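You operate a simulated robot arm through the tools that you are given. There is no shell and no other tool. Be economical: measure what you need, move in short steps, check, and stop when the job is done.

You are at the controls of a simulated robot arm. One attempt, no reset.

Task
Read the yellow vial for nitrate: OK well if it shows 150 to 200, else RETEST. Then switch off.
Fine: the photometer is already zeroed; off is its knob at OFF.

The check looks at the end state, three seconds after you hand in, the way a careful person would. Anything else that was tipped, shoved, dropped, spilled or broken makes it a failure.

Robot
A 6-joint arm with a two-finger parallel gripper, fixed in place. Base frame: the origin is at the foot of the arm, x ahead of it, y to its left, z up; the work surface is at about z = 806. Units: mm, rad, N and s.
With the tool pointing down near the work surface it reaches from about 260 to 680 mm from the base axis. Its first joint turns from -1.152 to 1.152 rad. Payload 2.9 kg.
The tool frame sits at the grasp point between the pads (the TCP): z along the fingers, y along the line on which they close. The tips reach 30 mm beyond it. Largest opening 110 mm; finger width 20, thickness 10; the body of the gripper, 48 by 112 mm, starts 55 mm behind the TCP.
Orientation is that of the tool frame in the base frame, as [roll, pitch, yaw] about the fixed x, y, z axes, in that order (R = Rz(yaw) Ry(pitch) Rx(roll)). With the fingers straight down and closing along the base's y, the tool's x points along the base's -x, its y along +y and its z along -z.

Tools
- The arm moves only by the tool servo_tool. Its argument "rows" is a list of rows, each an object (a shift or turn left out is 0, a gripper value left out holds the last) with "rot": the turn, a rotation vector about the tool's x, y, z in rad, a list of three; "delta_pos": the shift along the tool's x, y, z in mm, a list of three; "jaw": the opening, from 0 (shut) to 1 (fully open). In form: [{"rot": [ax, ay, az], "delta_pos": [dx, dy, dz], "jaw": jaw}, ...]. A call has 1 to 12 rows; each row shifts and turns the commanded pose from where the row before left it, along the tool's axes as they then stand. Rows are played at 5 a second. More than 50 mm and 0.15 rad between two rows, or a gripper value outside its range, and nothing of the call is played. A pose out of reach is approached as far as the arm can. The call stops where the force on the tool passes 40 N (or 10 N more than at its start, if that is more) or the arm is blocked; 0.2 s more then pass. Each finger travels about 108 mm/s and halts on what it meets, pressing with about 27 N; the grip force reading is that of the motor and also rises with nothing between the fingers. The clock runs only during rows and for 0.2 s after the last one: add rows that do not move to give the fingers time. The reply holds the time, the measured pose of the TCP, the force on the tool along the base axes, the opening and the grip force, in the units named above and with some noise, and new pictures: "views" is both (left out), scene, wrist or none.
- Cameras (640 x 400 px; columns grow to the right, rows downward): "scene" is fixed at [77.8, 420.5, 1387.7]; the picture's right is [-0.84, -0.54, 0.00], its down [-0.25, 0.40, -0.88] and it looks along [0.47, -0.74, -0.47] (base axes); focal length 353 px, centre (320, 200). "wrist" rides on the gripper at [72, 17, -103] in the tool frame; the picture's right is [-0.23, 0.97, 0.00], its down [-0.76, -0.18, -0.62] and it looks along [-0.61, -0.14, 0.78] (tool axes); focal length 222 px, centre (320, 200). There is no depth. A picture from a camera that has moved, and an enlarged one, comes with that camera's place and axes in the base frame and with its lens. The place of the scene camera against the robot may be out by one fixed shift of up to 18 mm in any direction.
- zoom(camera, box): a new picture of the part [left, top, right, bottom] of that camera's present view, enlarged. No time passes.
- hand_in(): hands the job in; it is judged then, once.

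Work in short steps. Places have to be worked out from the pictures, the camera data and where the tool is seen: move nearer, look again, correct. Check each grasp and each placing, and mend what went wrong. You have 120 turns and 170 pictures in all, those below and enlarged ones among them. Open the gripper and draw the arm clear of the work before you hand the job in, unless the task says otherwise; then end with one line.

The tools are called after "Request:" as name(argument=value, ...) on one line, values as JSON. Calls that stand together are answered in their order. servo_tool: Moves the arm, as the interface text tells. Its arguments: {"type":"object","properties":{"rows":{"type":"array","items":{"type":"object","properties":{"rot":{"type":"array","items":{"type":"number"}},"delta_pos":{"type":"array","items":{"type":"number"}},"jaw":{"type":"number"}}}},"views":{"type":"string","enum":["both","scene","wrist","none"]}},"required":["rows"]} The other tools are called the same way: zoom (camera, box) takes an enlarged picture of a part of a camera's view; hand_in () hands the job in.

At the start:

```text
clock: 0.0
position: [367.0, -103.8, 1136.1]
ee_rot: [-3.141, -0.001, -3.141]
contact_force: [-0.3, 0.2, 0.0]
grip_width: 110.2
gripper_force: 0.0
```

scene: 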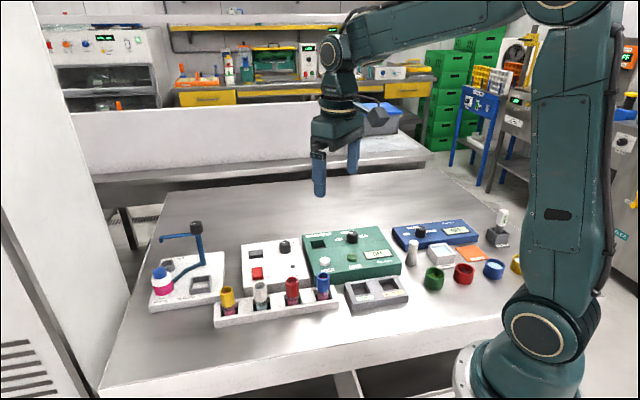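
wrist: 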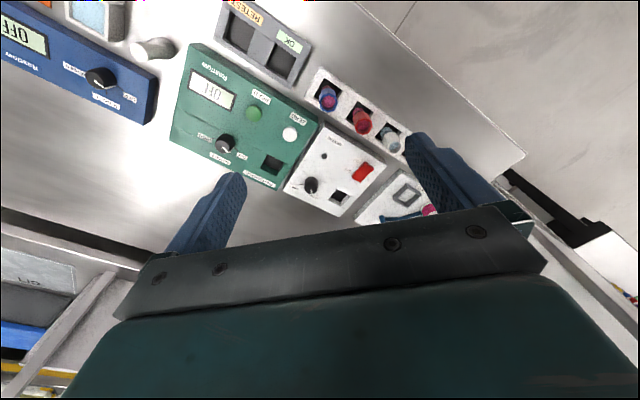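

I'll look closely at the instruments and vials before moving.

Request:
zoom(camera="scene", box=[140, 200, 340, 325])

Request:
zoom(camera="scene", box=[290, 200, 530, 325])

Request:
zoom(camera="wrist", box=[150, 20, 450, 220])

```text
3.20 times, centred on (240, 262) of scene
camera zoom: at [77.8, 420.5, 1387.7], right [-0.84, -0.54, 0.0], down [-0.25, 0.4, -0.88], along [0.47, -0.74, -0.47], focal length 1128 px, centre (576, 0)
```

zoom: 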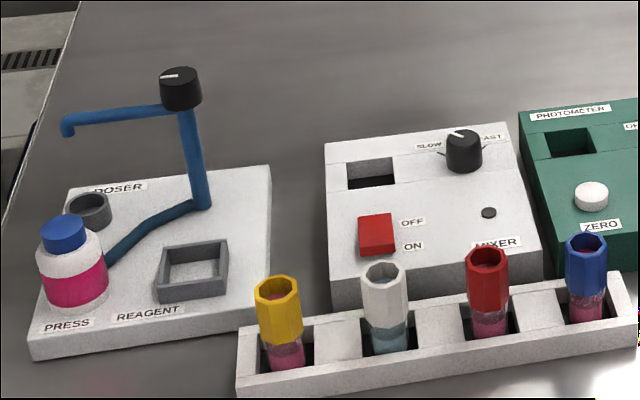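

```text
2.67 times, centred on (410, 262) of scene
camera zoom: at [77.8, 420.5, 1387.7], right [-0.84, -0.54, 0.0], down [-0.25, 0.4, -0.88], along [0.47, -0.74, -0.47], focal length 940 px, centre (80, 33)
```

zoom: 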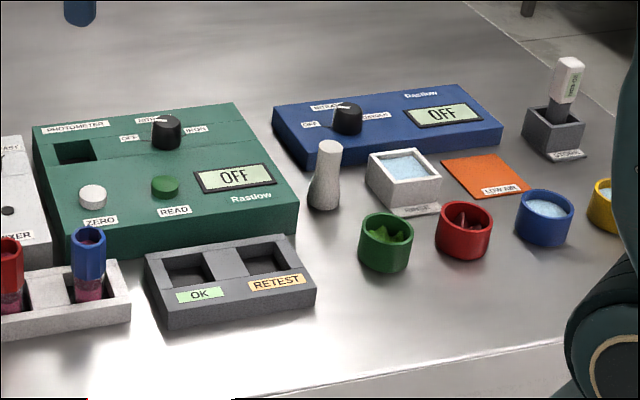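

```text
2.00 times, centred on (300, 120) of wrist
camera zoom: at [294.3, -85.9, 1240.2], right [0.23, 0.97, 0.0], down [0.76, -0.18, 0.62], along [0.61, -0.14, -0.78], focal length 444 px, centre (360, 360)
```

zoom: 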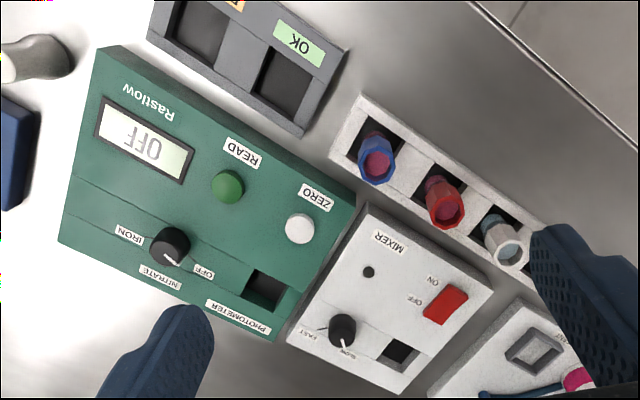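

Everything lies at roughly 45° to the base. I estimate the yellow vial near (532, 63) and the photometer well near (490, -225). I'll move above the yellow vial for a closer view.

Request:
servo_tool(rows=[{"delta_pos": [-25, 40, 10]}, {"delta_pos": [-25, 40, 10]}, {"delta_pos": [-25, 40, 10]}, {"delta_pos": [-25, 40, 15]}, {"delta_pos": [0, 10, 30]}, {}], views="wrist")

```text
clock: 1.4
position: [467.6, 67.1, 1059.0]
ee_rot: [3.14, -0.001, -3.141]
contact_force: [0.6, 0.1, 0.9]
grip_width: 109.9
gripper_force: 0.2
camera wrist: at [394.1, 84.7, 1164.7], right [0.23, 0.97, 0.0], down [0.76, -0.18, 0.62], along [0.61, -0.14, -0.78], focal length 222 px, centre (320, 200)
```

wrist: 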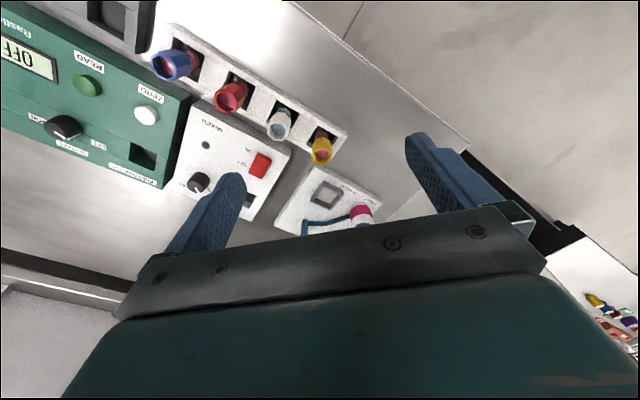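

Request:
zoom(camera="wrist", box=[130, 20, 400, 240])

```text
1.82 times, centred on (265, 130) of wrist
camera zoom: at [394.1, 84.7, 1164.7], right [0.23, 0.97, 0.0], down [0.76, -0.18, 0.62], along [0.61, -0.14, -0.78], focal length 404 px, centre (420, 327)
```

zoom: 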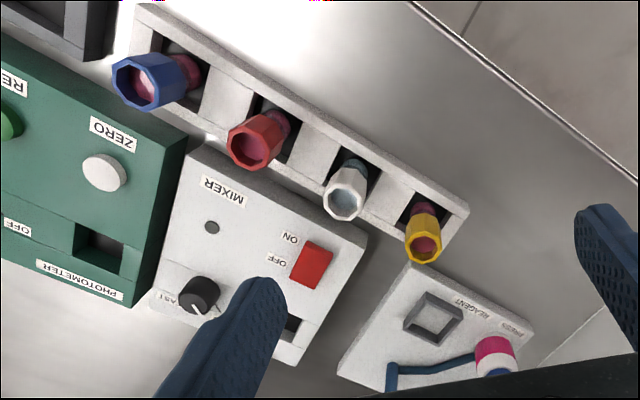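

Triangulating two wrist views puts the vial tops at about z 868 and the yellow vial at about (546, 54), with the rack along roughly 43°. I'll turn the tool so the fingers close along the rack and the camera faces the instruments from the front.

Request:
servo_tool(rows=[{"rot": [0, 0, 0.137]}, {"rot": [0, 0, 0.137]}, {"rot": [0, 0, 0.137]}, {"rot": [0, 0, 0.137]}, {"rot": [0, 0, 0.137]}, {"rot": [0, 0, 0.135]}, {}], views="wrist")

```text
clock: 3.0
position: [468.2, 67.4, 1060.5]
ee_rot: [-3.141, 0.0, 2.321]
contact_force: [0.0, 0.2, -0.6]
grip_width: 110.1
gripper_force: 0.1
camera wrist: at [430.0, 131.9, 1165.4], right [0.87, 0.5, 0.0], down [0.39, -0.68, 0.62], along [0.31, -0.54, -0.78], focal length 222 px, centre (320, 200)
```

wrist: 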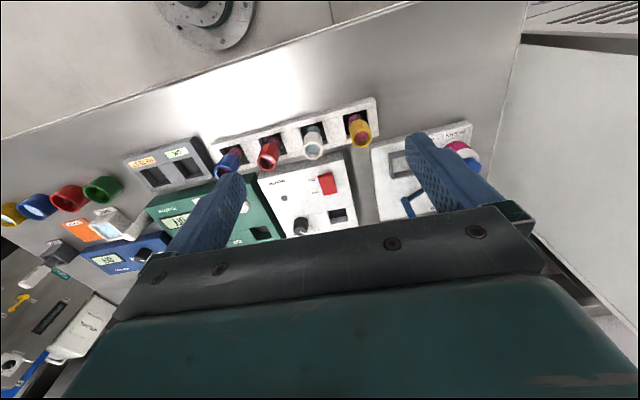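

Next I'll go above the photometer to inspect its knob, button and well.

Request:
servo_tool(rows=[{"delta_pos": [-29.4, -34.9, 6]}, {"delta_pos": [-29.4, -34.9, 6]}, {"delta_pos": [-29.4, -34.9, 6]}, {"delta_pos": [-29.4, -34.9, 6]}, {"delta_pos": [-29.4, -34.9, 6]}, {"delta_pos": [-29.4, -34.9, 6]}, {"delta_pos": [-29.4, -34.9, 6]}, {}], views="wrist")

Request:
zoom(camera="wrist", box=[180, 30, 450, 210])

```text
clock: 4.8
position: [428.8, -251.5, 1018.4]
ee_rot: [3.141, 0.001, 2.321]
contact_force: [0.0, -0.4, -0.2]
grip_width: 110.0
gripper_force: 0.1
camera wrist: at [390.5, -186.4, 1123.6], right [0.87, 0.5, 0.0], down [0.39, -0.68, 0.62], along [0.31, -0.54, -0.78], focal length 222 px, centre (320, 200)
```

wrist: 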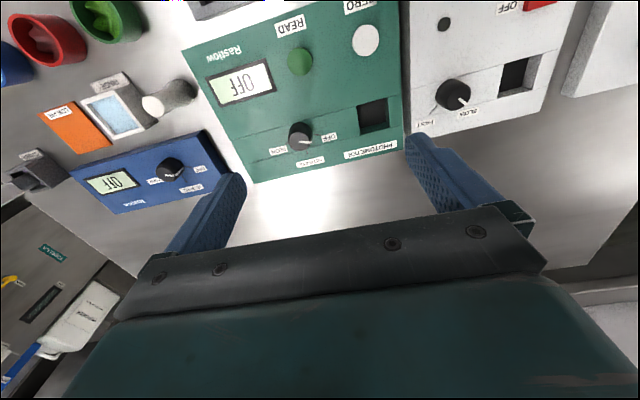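

```text
2.22 times, centred on (315, 120) of wrist
camera zoom: at [390.5, -186.4, 1123.6], right [0.87, 0.5, 0.0], down [0.39, -0.68, 0.62], along [0.31, -0.54, -0.78], focal length 494 px, centre (331, 378)
```

zoom: 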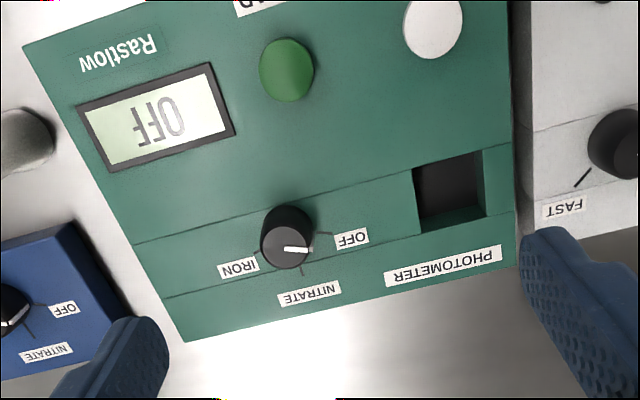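

The knob is near (425, -300) with its pointer on OFF, and NITRATE is about 65-70° clockwise. The well is near (494, -231). I'll lower over the knob with the fingers partly closed and refine.

Request:
servo_tool(rows=[{"delta_pos": [-16.2, -17.8, 20], "jaw": 0.5}, {"delta_pos": [-16.2, -17.8, 20]}, {"delta_pos": [0, 0, 38]}, {}], views="both")

Request:
zoom(camera="wrist", box=[220, 50, 420, 210])

```text
clock: 5.8
position: [425.2, -299.8, 941.6]
ee_rot: [3.141, -0.001, 2.322]
contact_force: [0.8, -0.4, -0.8]
grip_width: 54.6
gripper_force: 0.0
camera wrist: at [387.5, -233.9, 1045.9], right [0.87, 0.5, 0.0], down [0.39, -0.68, 0.62], along [0.31, -0.54, -0.78], focal length 222 px, centre (320, 200)
```

scene: 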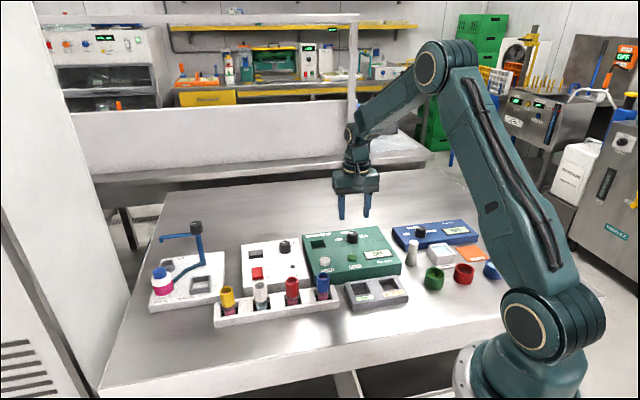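
wrist: 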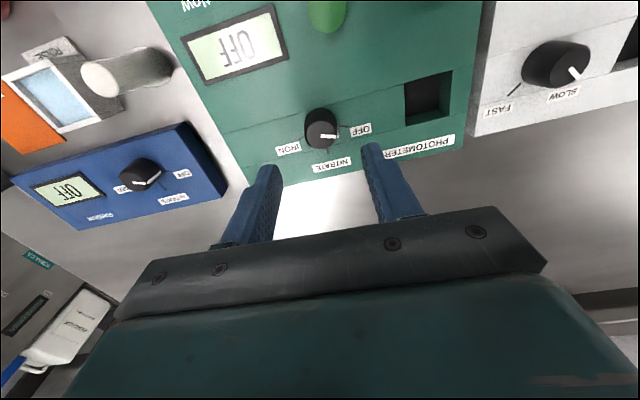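

```text
2.50 times, centred on (320, 130) of wrist
camera zoom: at [387.5, -233.9, 1045.9], right [0.87, 0.5, 0.0], down [0.39, -0.68, 0.62], along [0.31, -0.54, -0.78], focal length 555 px, centre (320, 375)
```

zoom: 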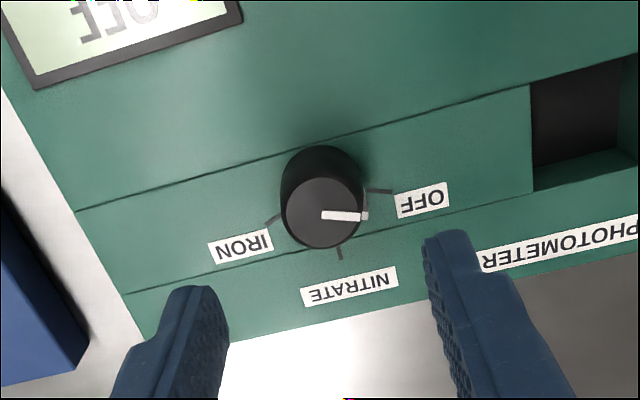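

The knob centre is about (425, -298) with its top at about z 868. The pointer is at 27° and NITRATE about 71° clockwise from that. I'll descend around the knob and grip it.

Request:
servo_tool(rows=[{"delta_pos": [1.5, 1.4, 30]}, {"delta_pos": [0, 0, 20]}, {"delta_pos": [0, 0, 12]}, {}, {"jaw": 0.2}, {}, {}], views="wrist")

```text
clock: 7.4
position: [424.0, -297.3, 878.8]
ee_rot: [-3.14, -0.002, 2.32]
contact_force: [-7.9, -6.6, -3.1]
grip_width: 28.8
gripper_force: 44.4
camera wrist: at [387.3, -231.9, 983.2], right [0.87, 0.5, 0.0], down [0.39, -0.68, 0.62], along [0.31, -0.54, -0.78], focal length 222 px, centre (320, 200)
```

wrist: 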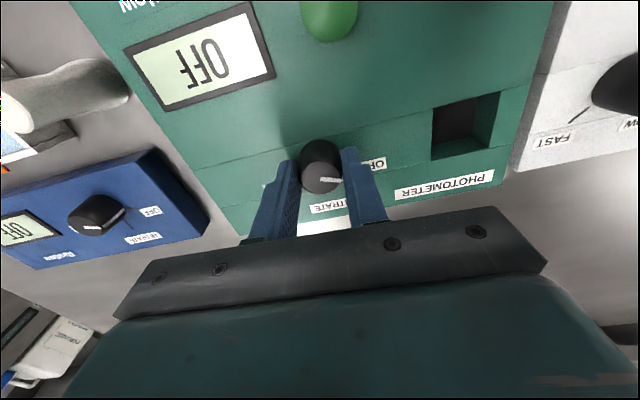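

Knob gripped at 28.8 mm, with a small side load I'll relieve by about 1 mm. Now turning clockwise about 1.22 rad.

Request:
servo_tool(rows=[{"delta_pos": [0, -1.2, 0]}, {"rot": [0, 0, 0.136]}, {"rot": [0, 0, 0.136]}, {"rot": [0, 0, 0.136]}, {"rot": [0, 0, 0.136]}, {"rot": [0, 0, 0.136]}, {"rot": [0, 0, 0.136]}, {"rot": [0, 0, 0.136]}, {"rot": [0, 0, 0.136]}, {"rot": [0, 0, 0.136]}, {}], views="both")

Request:
zoom(camera="scene", box=[300, 200, 420, 280])

```text
clock: 9.8
position: [425.0, -296.4, 878.5]
ee_rot: [-3.14, -0.002, 1.099]
contact_force: [15.3, 6.4, -9.8]
grip_width: 28.4
gripper_force: 44.9
camera wrist: at [473.0, -239.6, 983.4], right [0.76, -0.65, 0.0], down [-0.51, -0.6, 0.62], along [-0.4, -0.48, -0.78], focal length 222 px, centre (320, 200)
```

scene: 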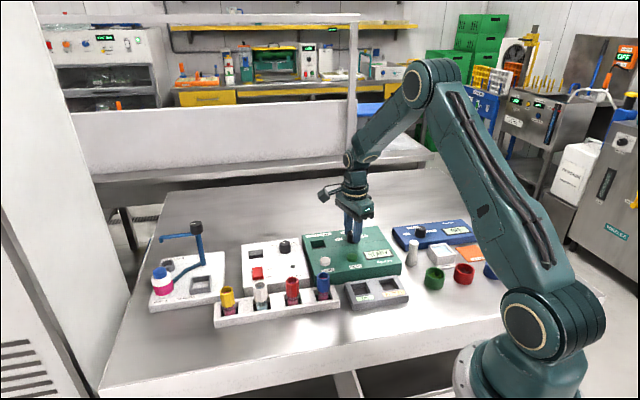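
wrist: 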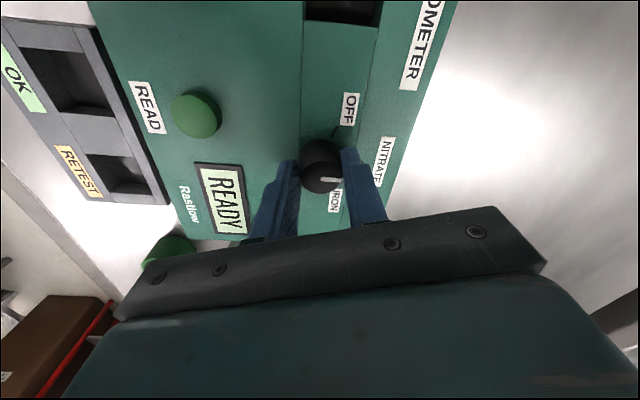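

```text
5.00 times, centred on (360, 240) of scene
camera zoom: at [78.3, 420.6, 1387.6], right [-0.84, -0.54, 0.0], down [-0.25, 0.4, -0.88], along [0.47, -0.74, -0.47], focal length 1763 px, centre (120, 0)
```

zoom: 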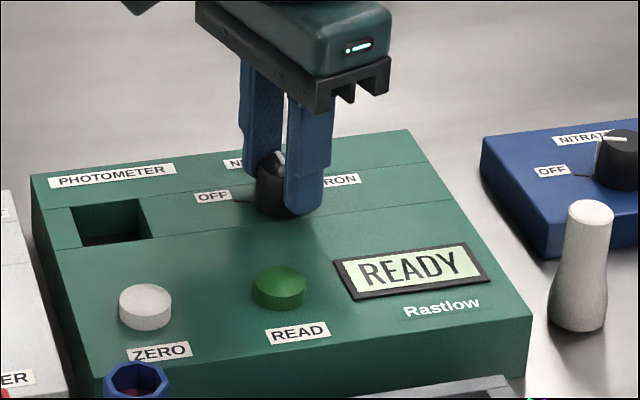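

The display shows READY. I'll release, rise, and check that the pointer sits on NITRATE.

Request:
servo_tool(rows=[{"jaw": 0.5}, {}, {"delta_pos": [0, 0, -30]}, {"delta_pos": [0, 0, -40]}, {}], views="wrist")

Request:
zoom(camera="wrist", box=[220, 50, 420, 210])

Request:
zoom(camera="scene", box=[300, 200, 420, 280])

```text
clock: 11.0
position: [424.2, -297.3, 949.2]
ee_rot: [-3.141, -0.001, 1.098]
contact_force: [0.3, 0.6, 0.1]
grip_width: 55.1
gripper_force: 0.0
camera wrist: at [472.0, -241.0, 1054.3], right [0.76, -0.65, 0.0], down [-0.5, -0.6, 0.62], along [-0.4, -0.48, -0.78], focal length 222 px, centre (320, 200)
```

wrist: 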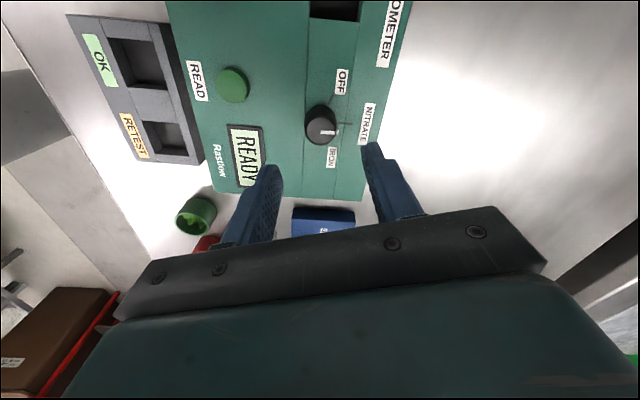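

```text
2.50 times, centred on (320, 130) of wrist
camera zoom: at [472.0, -241.0, 1054.3], right [0.76, -0.65, 0.0], down [-0.5, -0.6, 0.62], along [-0.4, -0.48, -0.78], focal length 555 px, centre (320, 375)
```

zoom: 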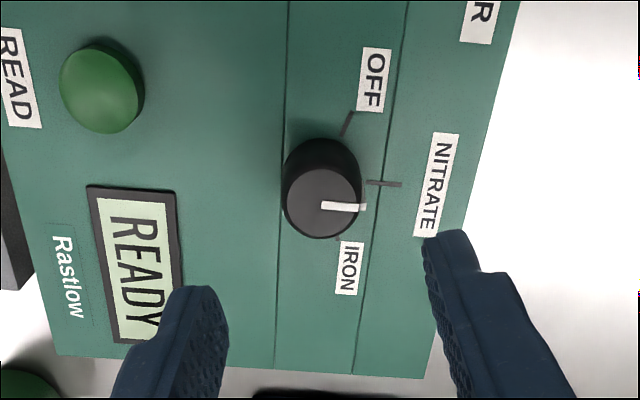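

```text
5.00 times, centred on (360, 240) of scene
camera zoom: at [77.8, 420.5, 1387.7], right [-0.84, -0.54, 0.0], down [-0.25, 0.4, -0.88], along [0.47, -0.74, -0.47], focal length 1763 px, centre (120, 0)
```

zoom: 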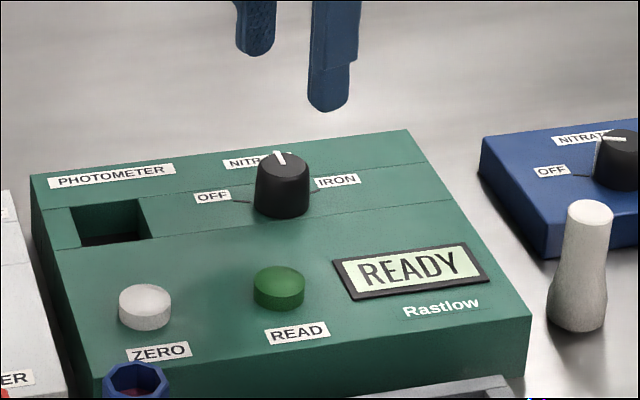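

The pointer lies parallel to the NITRATE tick and the display reads READY. I'll turn back and travel to above the yellow vial.

Request:
servo_tool(rows=[{"rot": [0, 0, -0.136], "delta_pos": [0, 0, -5]}, {"rot": [0, 0, -0.136], "delta_pos": [0, 0, -5]}, {"rot": [0, 0, -0.136], "delta_pos": [0, 0, -5]}, {"rot": [0, 0, -0.136], "delta_pos": [0, 0, -5]}, {"rot": [0, 0, -0.136], "delta_pos": [0, 0, -5]}, {"rot": [0, 0, -0.136], "delta_pos": [0, 0, -5]}, {"rot": [0, 0, -0.136]}, {"rot": [0, 0, -0.136]}, {"rot": [0, 0, -0.136]}, {}], views="none")

Request:
servo_tool(rows=[{"delta_pos": [21.7, 41.1, 0]}, {"delta_pos": [21.7, 41.1, 0]}, {"delta_pos": [21.7, 41.1, 0]}, {"delta_pos": [21.7, 41.1, 0]}, {"delta_pos": [21.7, 41.1, 0]}, {"delta_pos": [21.7, 41.1, 0]}, {"delta_pos": [21.7, 41.1, 0]}, {"delta_pos": [21.7, 41.1, 0]}, {}, {}], views="wrist")

Request:
zoom(camera="wrist", box=[220, 50, 420, 210])

```text
clock: 13.2
position: [423.8, -297.6, 979.1]
ee_rot: [-3.141, 0.001, 2.323]
contact_force: [0.1, -0.2, 0.2]
grip_width: 55.0
gripper_force: 0.2
```

```text
clock: 15.4
position: [546.0, 55.2, 977.9]
ee_rot: [-3.141, 0.0, 2.323]
contact_force: [0.3, 0.3, 0.1]
grip_width: 55.2
gripper_force: 0.1
camera wrist: at [508.5, 119.0, 1083.3], right [0.87, 0.5, 0.0], down [0.39, -0.68, 0.62], along [0.31, -0.54, -0.78], focal length 222 px, centre (320, 200)
```

wrist: 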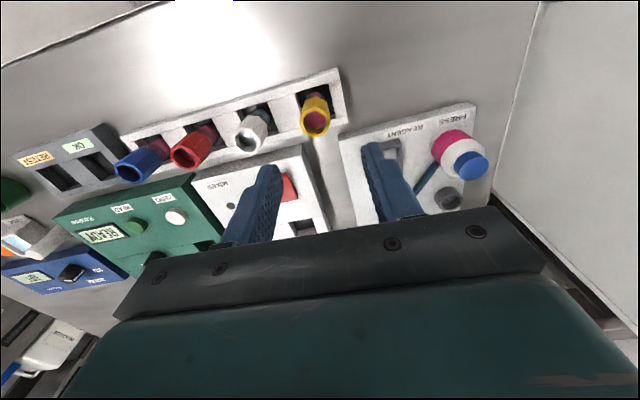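

```text
2.50 times, centred on (320, 130) of wrist
camera zoom: at [508.5, 119.0, 1083.3], right [0.87, 0.5, 0.0], down [0.39, -0.68, 0.62], along [0.31, -0.54, -0.78], focal length 555 px, centre (320, 375)
```

zoom: 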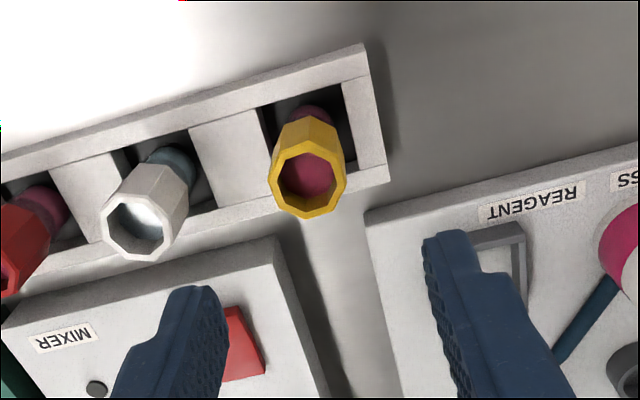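

Triangulating, the vial's rim centre is at (540.4, 54.5) and z≈880. I'll centre and descend so the tips overlap the cap by about 25 mm, then look before closing.

Request:
servo_tool(rows=[{"delta_pos": [3.3, -4.6, 30]}, {"delta_pos": [0, 0, 30]}, {"delta_pos": [0, 0, 20]}, {"delta_pos": [0, 0, 14]}, {}], views="both")

Request:
zoom(camera="scene", box=[160, 210, 300, 320])

```text
clock: 16.6
position: [541.1, 53.9, 885.1]
ee_rot: [3.141, -0.002, 2.321]
contact_force: [-0.3, 0.0, -0.9]
grip_width: 54.7
gripper_force: 0.2
camera wrist: at [503.0, 118.6, 989.1], right [0.87, 0.5, 0.0], down [0.39, -0.68, 0.62], along [0.31, -0.54, -0.78], focal length 222 px, centre (320, 200)
```

scene: 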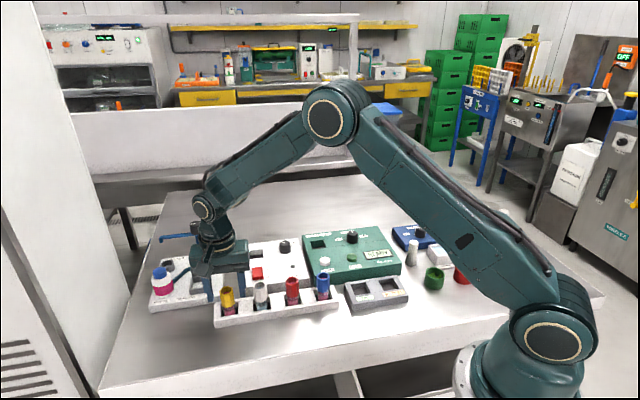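
wrist: 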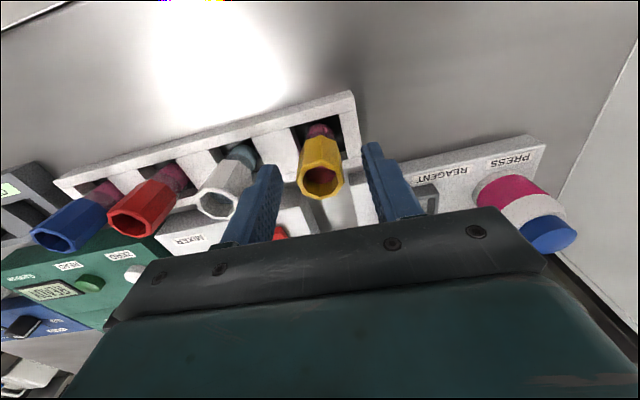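

```text
3.64 times, centred on (230, 265) of scene
camera zoom: at [77.8, 420.5, 1387.7], right [-0.84, -0.54, 0.0], down [-0.25, 0.4, -0.88], along [0.47, -0.74, -0.47], focal length 1282 px, centre (647, -36)
```

zoom: 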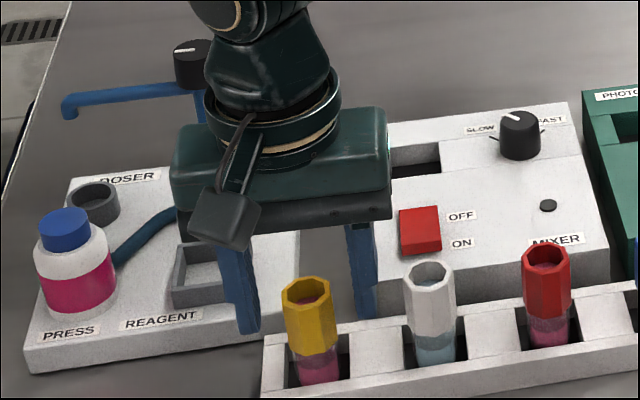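

The vial is centred between the fingers, perhaps 2-3 mm toward the tool's +x side. I'll shift slightly and close.

Request:
servo_tool(rows=[{"delta_pos": [2.5, 0, 0]}, {"jaw": 0.1}, {}, {}, {}], views="wrist")

```text
clock: 17.8
position: [537.7, 54.6, 884.3]
ee_rot: [-3.141, 0.001, 2.322]
contact_force: [-0.1, -0.3, 0.0]
grip_width: 27.1
gripper_force: 27.1
camera wrist: at [501.3, 120.1, 989.4], right [0.87, 0.5, 0.0], down [0.39, -0.68, 0.62], along [0.31, -0.54, -0.78], focal length 222 px, centre (320, 200)
```

wrist: 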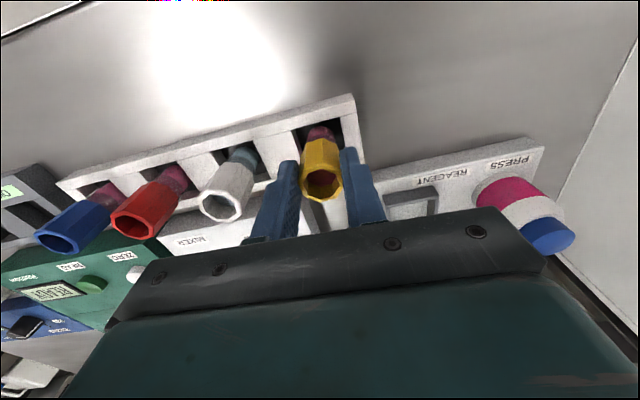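

Gripped at 27 mm. I'll lift gently, straight up.

Request:
servo_tool(rows=[{"delta_pos": [0, 0, -10]}, {"delta_pos": [0, 0, -20]}, {"delta_pos": [0, 0, -20]}, {"delta_pos": [0, 0, -20]}, {"delta_pos": [0, 0, -20]}, {"delta_pos": [0, 0, -10]}, {}], views="both")

Request:
zoom(camera="scene", box=[160, 190, 300, 320])

```text
clock: 19.4
position: [538.3, 55.3, 983.0]
ee_rot: [3.141, 0.0, 2.321]
contact_force: [0.2, -0.5, 0.1]
grip_width: 27.2
gripper_force: 26.6
camera wrist: at [501.3, 120.4, 1089.1], right [0.87, 0.5, 0.0], down [0.39, -0.68, 0.62], along [0.31, -0.54, -0.78], focal length 222 px, centre (320, 200)
```

scene: 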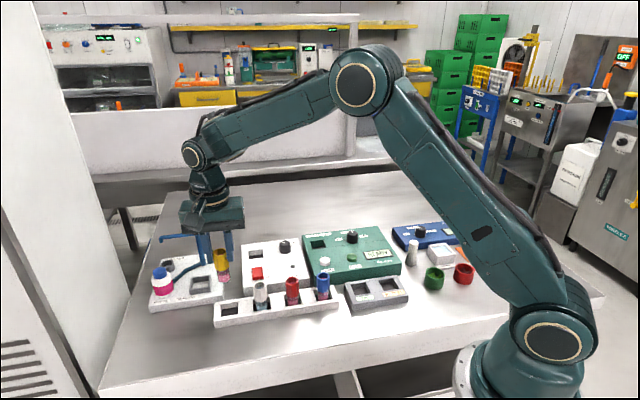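
wrist: 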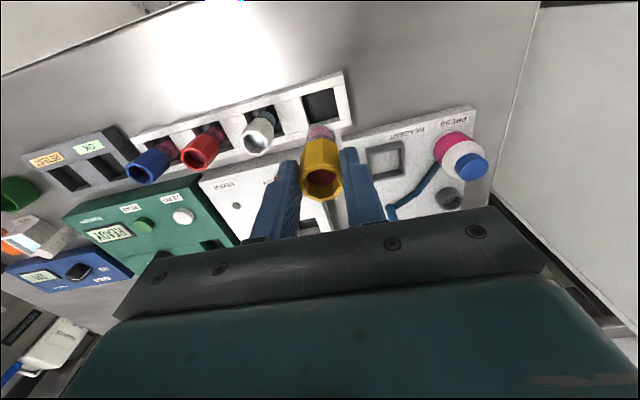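

```text
3.08 times, centred on (230, 255) of scene
camera zoom: at [77.8, 420.5, 1387.7], right [-0.84, -0.54, 0.0], down [-0.25, 0.4, -0.88], along [0.47, -0.74, -0.47], focal length 1085 px, centre (597, 31)
```

zoom: 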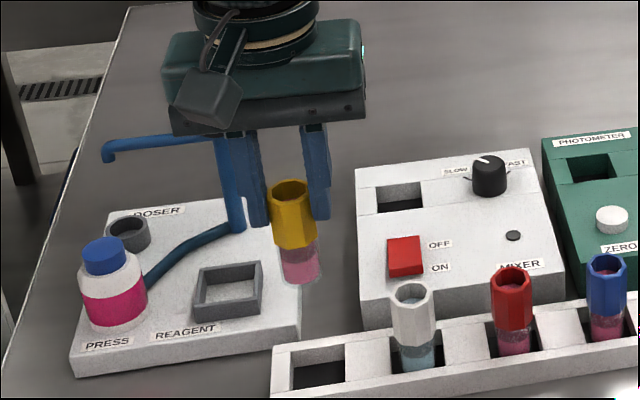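

The vial is held upright. I'll carry it level over to the photometer well at about (495, -232).

Request:
servo_tool(rows=[{"delta_pos": [-10, -12, 0]}, {"delta_pos": [-18, -22.5, 0]}, {"delta_pos": [-22, -27.5, 0]}, {"delta_pos": [-22, -27.5, 0]}, {"delta_pos": [-22, -27.5, 0]}, {"delta_pos": [-22, -27.5, 0]}, {"delta_pos": [-22, -27.5, 0]}, {"delta_pos": [-18, -22.5, 0]}, {"delta_pos": [-17, -20, 0]}, {"delta_pos": [-10.6, -12.5, 0]}, {}, {}], views="both")

Request:
zoom(camera="wrist", box=[220, 50, 420, 210])

Request:
zoom(camera="scene", box=[260, 180, 400, 290])

```text
clock: 22.0
position: [497.1, -234.1, 984.2]
ee_rot: [-3.142, 0.001, 2.321]
contact_force: [-0.3, -0.5, -0.3]
grip_width: 27.2
gripper_force: 27.1
camera wrist: at [460.9, -169.0, 1089.3], right [0.87, 0.5, 0.0], down [0.39, -0.68, 0.62], along [0.31, -0.54, -0.78], focal length 222 px, centre (320, 200)
```

scene: 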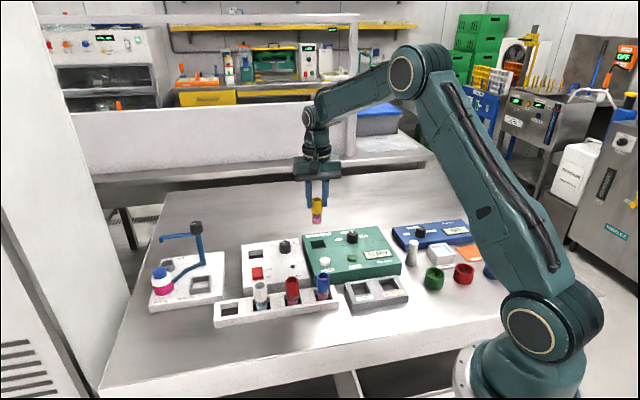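
wrist: 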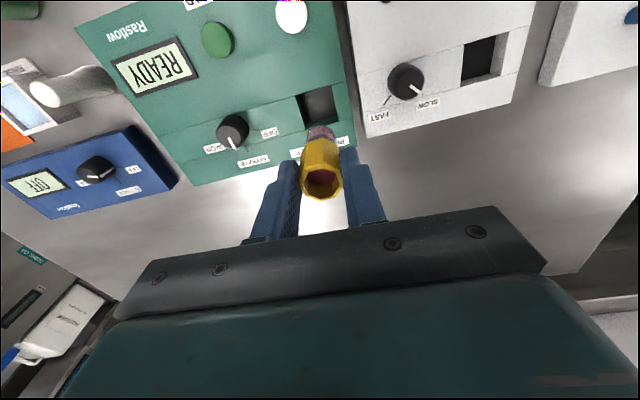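

```text
2.50 times, centred on (320, 130) of wrist
camera zoom: at [460.9, -169.0, 1089.3], right [0.87, 0.5, 0.0], down [0.39, -0.68, 0.62], along [0.31, -0.54, -0.78], focal length 555 px, centre (320, 375)
```

zoom: 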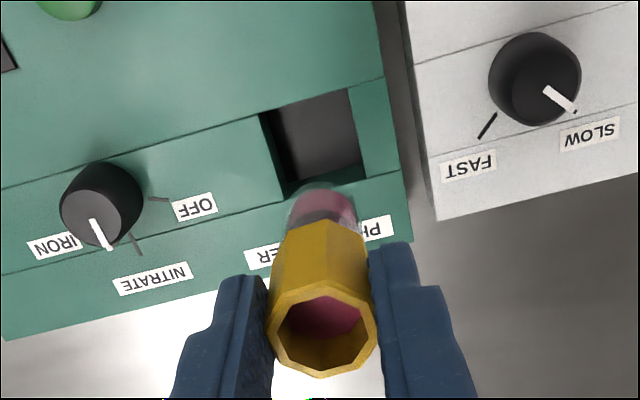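

```text
3.64 times, centred on (330, 235) of scene
camera zoom: at [77.8, 420.5, 1387.7], right [-0.84, -0.54, 0.0], down [-0.25, 0.4, -0.88], along [0.47, -0.74, -0.47], focal length 1282 px, centre (284, 73)
```

zoom: 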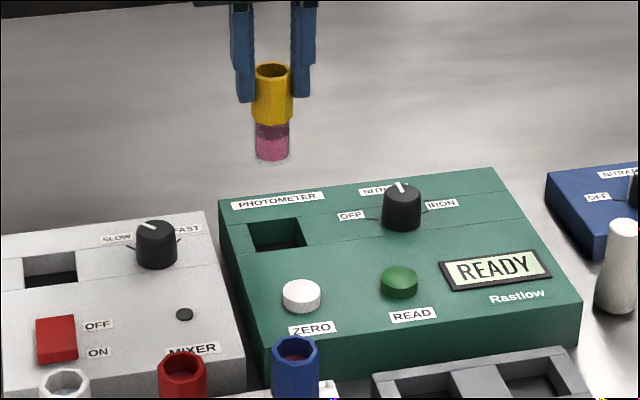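

The vial is nearly over the well, within about 2 mm. I'll make a small correction, lower to just above the well and look again.

Request:
servo_tool(rows=[{"delta_pos": [0.5, -1.8, 15]}, {"delta_pos": [0, 0, 20]}, {"delta_pos": [0, 0, 15]}, {"delta_pos": [0, 0, 8]}, {}], views="both")

Request:
zoom(camera="wrist", box=[220, 50, 420, 210])

Request:
zoom(camera="scene", box=[280, 190, 380, 270])

```text
clock: 23.2
position: [496.7, -235.1, 925.9]
ee_rot: [-3.141, 0.0, 2.321]
contact_force: [-0.3, -0.4, -0.2]
grip_width: 27.4
gripper_force: 27.6
camera wrist: at [459.2, -169.7, 1030.9], right [0.87, 0.5, 0.0], down [0.39, -0.68, 0.62], along [0.31, -0.54, -0.78], focal length 222 px, centre (320, 200)
```

scene: 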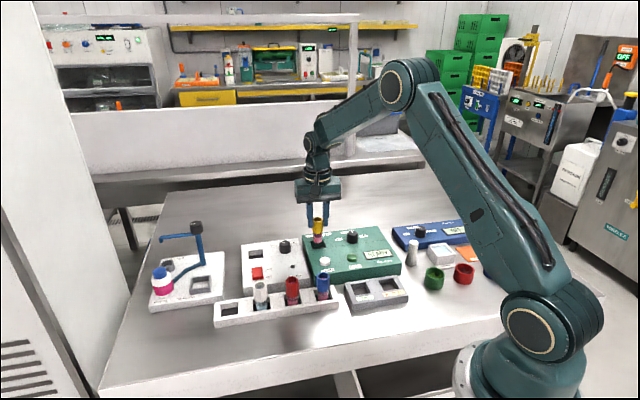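
wrist: 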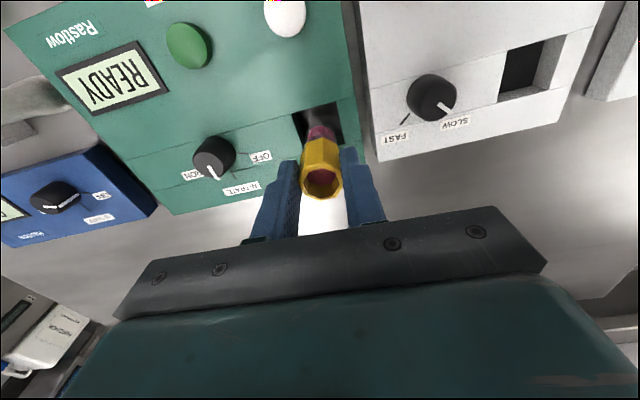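

```text
2.50 times, centred on (320, 130) of wrist
camera zoom: at [459.2, -169.7, 1030.9], right [0.87, 0.5, 0.0], down [0.39, -0.68, 0.62], along [0.31, -0.54, -0.78], focal length 555 px, centre (320, 375)
```

zoom: 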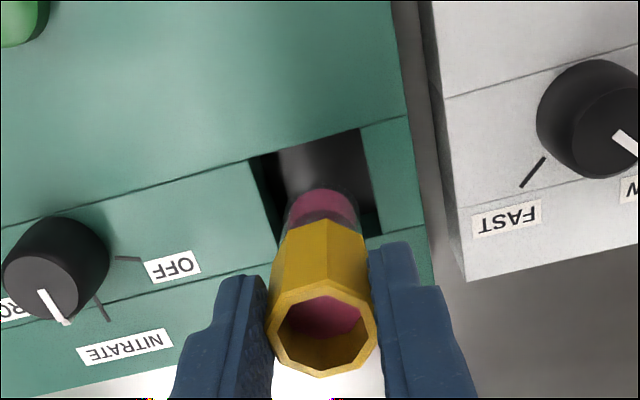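

```text
5.00 times, centred on (330, 230) of scene
camera zoom: at [77.8, 420.5, 1387.7], right [-0.84, -0.54, 0.0], down [-0.25, 0.4, -0.88], along [0.47, -0.74, -0.47], focal length 1763 px, centre (270, 50)
```

zoom: 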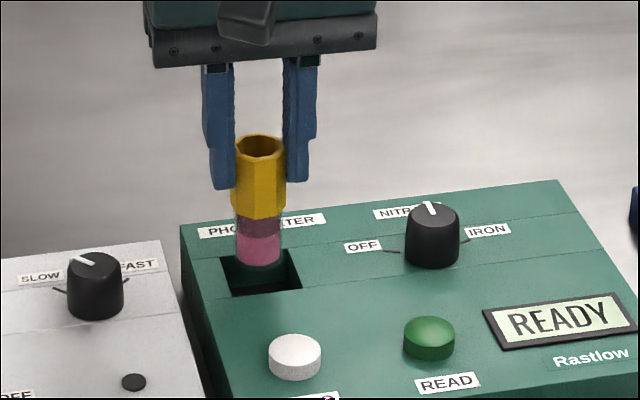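

Aligned to within a couple of mm in both views, with the vial bottom about 10 mm above the rim. Lowering into the well.

Request:
servo_tool(rows=[{"delta_pos": [0, -1, 10]}, {"delta_pos": [0, 0, 10]}, {"delta_pos": [0, 0, 10]}, {"delta_pos": [0, 0, 5]}, {}], views="both")

Request:
zoom(camera="scene", box=[280, 190, 380, 270])

```text
clock: 23.8
position: [499.0, -236.1, 915.3]
ee_rot: [3.136, 0.011, 2.321]
contact_force: [1.3, 0.4, 5.7]
grip_width: 26.9
gripper_force: 26.9
stopped in row 3: the force on the tool passed its limit (the readings are from after the stop); the commanded pose is now the measured one
camera wrist: at [459.9, -171.1, 1018.5], right [0.87, 0.5, 0.01], down [0.38, -0.67, 0.63], along [0.32, -0.54, -0.78], focal length 222 px, centre (320, 200)
```

scene: 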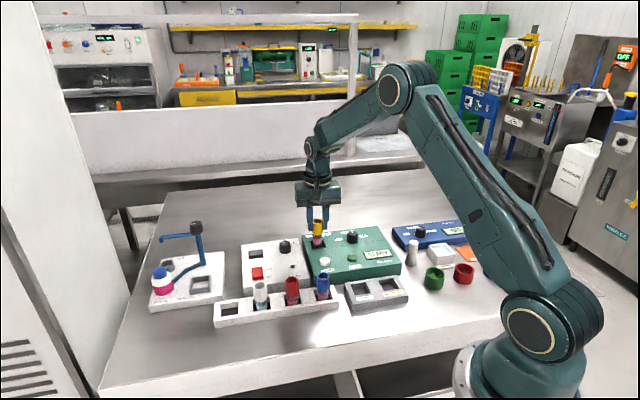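
wrist: 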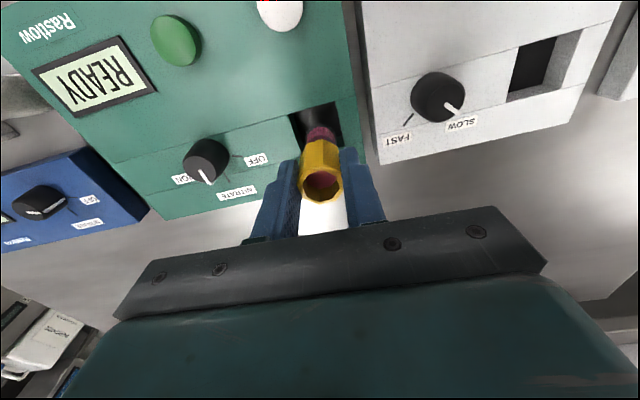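

```text
5.00 times, centred on (330, 230) of scene
camera zoom: at [77.7, 420.6, 1387.7], right [-0.84, -0.54, 0.0], down [-0.25, 0.4, -0.88], along [0.48, -0.74, -0.47], focal length 1763 px, centre (270, 50)
```

zoom: 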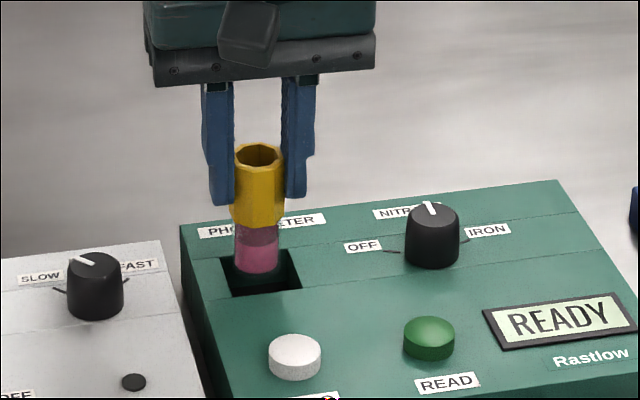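

It touched the back rim of the well about 9 mm early. I'll lift off, level the tool, shift about 6 mm toward the front and 2.5 mm sideways, and check.

Request:
servo_tool(rows=[{"delta_pos": [0, 0, -10], "rot": [0.0056, 0.011, 0]}, {"delta_pos": [6, -2.5, 0]}, {}], views="both")

Request:
zoom(camera="scene", box=[280, 190, 380, 270])

Request:
zoom(camera="wrist", box=[220, 50, 420, 210])

```text
clock: 24.6
position: [492.2, -233.1, 923.8]
ee_rot: [-3.14, -0.006, 2.322]
contact_force: [-0.4, 0.6, 0.4]
grip_width: 26.9
gripper_force: 27.3
camera wrist: at [454.5, -168.8, 1028.1], right [0.87, 0.5, 0.0], down [0.39, -0.68, 0.62], along [0.31, -0.54, -0.78], focal length 222 px, centre (320, 200)
```

scene: 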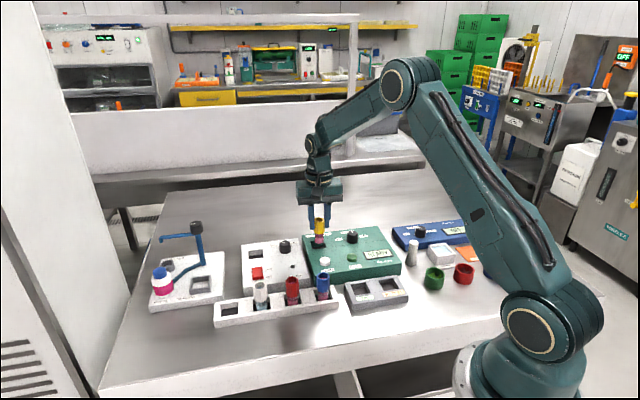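
wrist: 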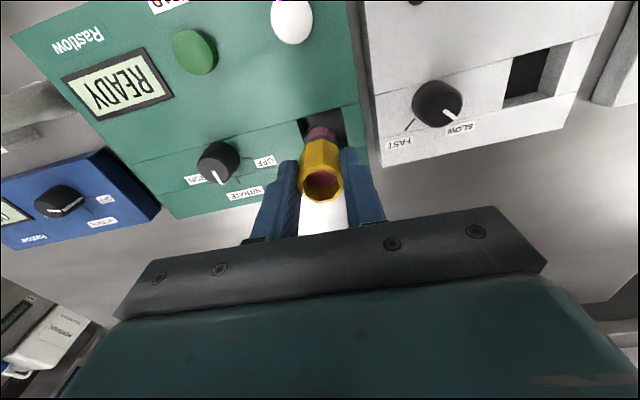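

```text
5.00 times, centred on (330, 230) of scene
camera zoom: at [77.8, 420.5, 1387.7], right [-0.84, -0.54, 0.0], down [-0.25, 0.4, -0.88], along [0.47, -0.74, -0.47], focal length 1763 px, centre (270, 50)
```

zoom: 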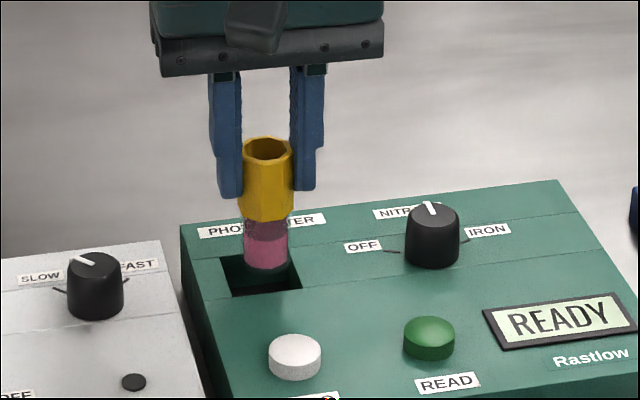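

```text
2.50 times, centred on (320, 130) of wrist
camera zoom: at [454.5, -168.8, 1028.1], right [0.87, 0.5, 0.0], down [0.39, -0.68, 0.62], along [0.31, -0.54, -0.78], focal length 555 px, centre (320, 375)
```

zoom: 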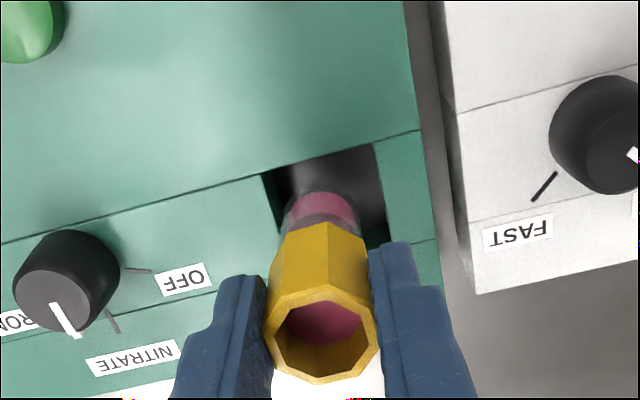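

Now centred fore-aft, and slightly off sideways by about 1.5 mm. I'll correct that and lower again.

Request:
servo_tool(rows=[{"delta_pos": [0, 1.5, 4], "rot": [0, -0.005, 0]}, {"delta_pos": [0, 0, 6]}, {"delta_pos": [0, 0, 6]}, {"delta_pos": [0, 0, 6]}, {"delta_pos": [0, 0, 6]}, {}], views="both")

Request:
zoom(camera="scene", box=[280, 190, 380, 270])

```text
clock: 26.0
position: [493.7, -231.3, 894.6]
ee_rot: [-3.14, 0.002, 2.323]
contact_force: [1.6, 0.1, -1.0]
grip_width: 27.1
gripper_force: 26.5
camera wrist: at [455.1, -167.3, 999.4], right [0.87, 0.5, 0.0], down [0.39, -0.68, 0.62], along [0.31, -0.54, -0.78], focal length 222 px, centre (320, 200)
```

scene: 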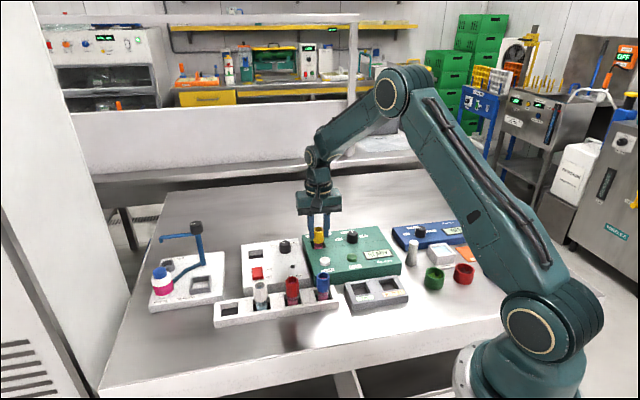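
wrist: 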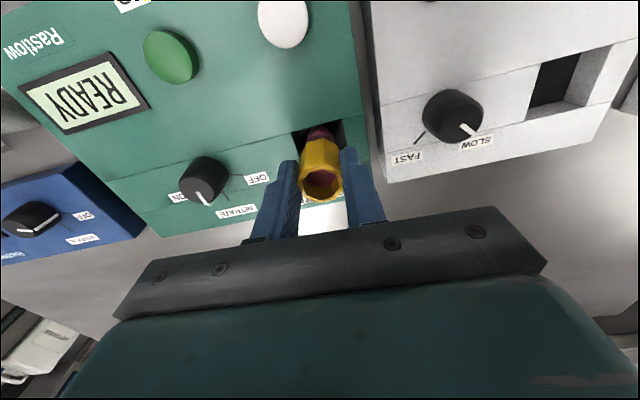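

```text
5.00 times, centred on (330, 230) of scene
camera zoom: at [77.8, 420.5, 1387.7], right [-0.84, -0.54, 0.0], down [-0.25, 0.4, -0.88], along [0.47, -0.74, -0.47], focal length 1763 px, centre (270, 50)
```

zoom: 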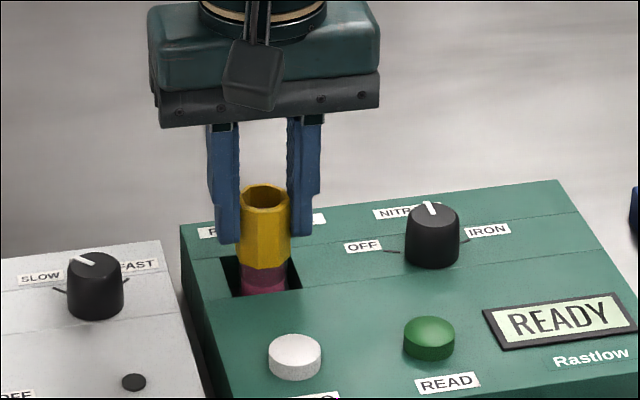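

The vial is entering the well freely. Continuing down in small steps until it seats.

Request:
servo_tool(rows=[{"delta_pos": [0, 0, 4]}, {"delta_pos": [0, 0, 3]}, {"delta_pos": [0, 0, 3]}, {"delta_pos": [0, 0, 3]}, {}], views="scene")

Request:
zoom(camera="scene", box=[280, 190, 380, 270])

```text
clock: 26.7
position: [494.6, -234.0, 891.7]
ee_rot: [3.14, 0.008, 2.322]
contact_force: [0.3, -1.4, 4.7]
grip_width: 26.9
gripper_force: 26.6
stopped in row 3: the force on the tool passed its limit (the readings are from after the stop); the commanded pose is now the measured one
```

scene: 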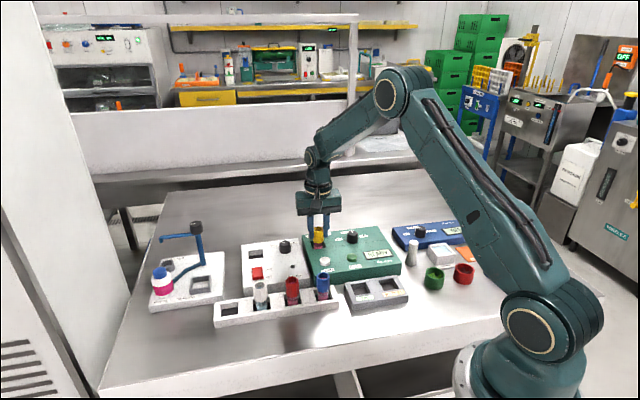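

```text
5.00 times, centred on (330, 230) of scene
camera zoom: at [77.7, 420.6, 1387.7], right [-0.84, -0.54, 0.0], down [-0.25, 0.4, -0.88], along [0.48, -0.74, -0.47], focal length 1763 px, centre (270, 50)
```

zoom: 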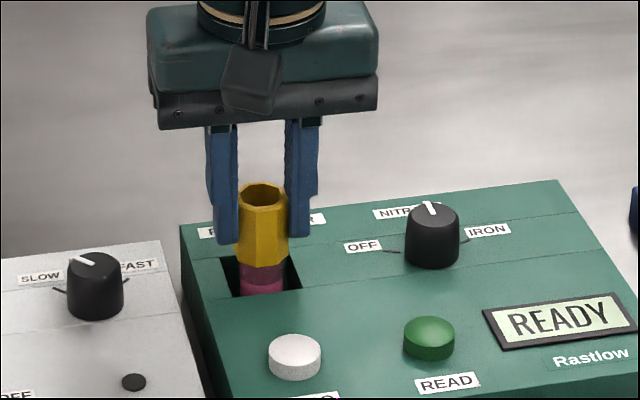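

Contact at about 25 mm below the rim is consistent with the well floor. I'll unload slightly, level the tool and open gently.

Request:
servo_tool(rows=[{"delta_pos": [2, 1, -1], "rot": [0.0016, 0.008, 0]}, {}, {"jaw": 0.3}, {"jaw": 0.4}, {}, {}], views="both")

Request:
zoom(camera="scene", box=[280, 190, 380, 270])

```text
clock: 28.1
position: [494.1, -230.1, 893.2]
ee_rot: [-3.14, 0.0, 2.322]
contact_force: [-0.5, -0.5, 0.0]
grip_width: 44.2
gripper_force: 0.1
camera wrist: at [456.2, -166.2, 997.1], right [0.87, 0.5, 0.0], down [0.39, -0.68, 0.62], along [0.31, -0.54, -0.78], focal length 222 px, centre (320, 200)
```

scene: 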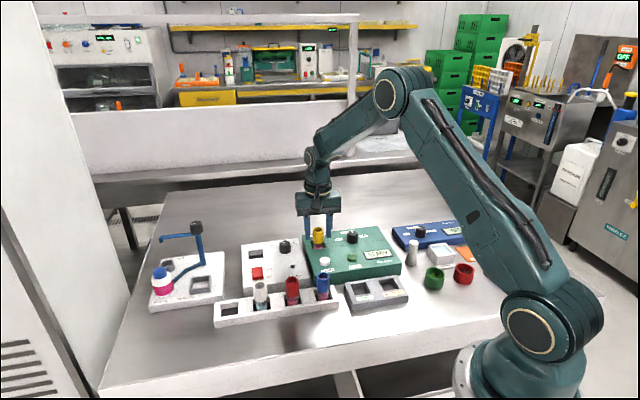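
wrist: 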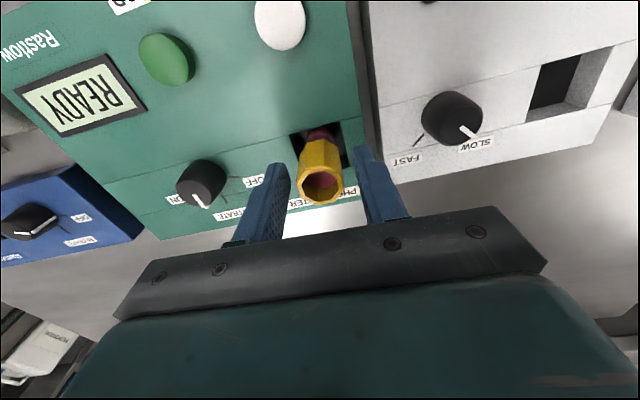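

```text
5.00 times, centred on (330, 230) of scene
camera zoom: at [77.8, 420.5, 1387.7], right [-0.84, -0.54, 0.0], down [-0.25, 0.4, -0.88], along [0.47, -0.74, -0.47], focal length 1763 px, centre (270, 50)
```

zoom: 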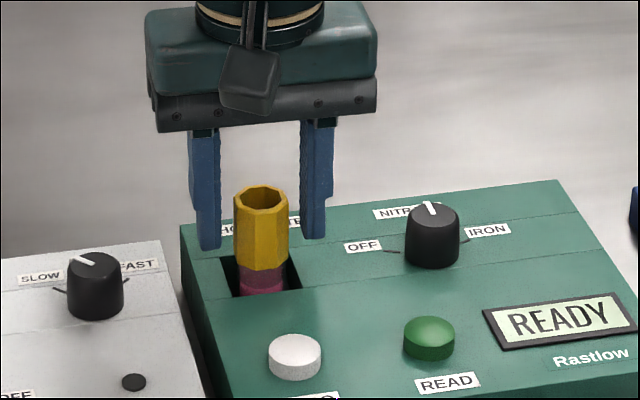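

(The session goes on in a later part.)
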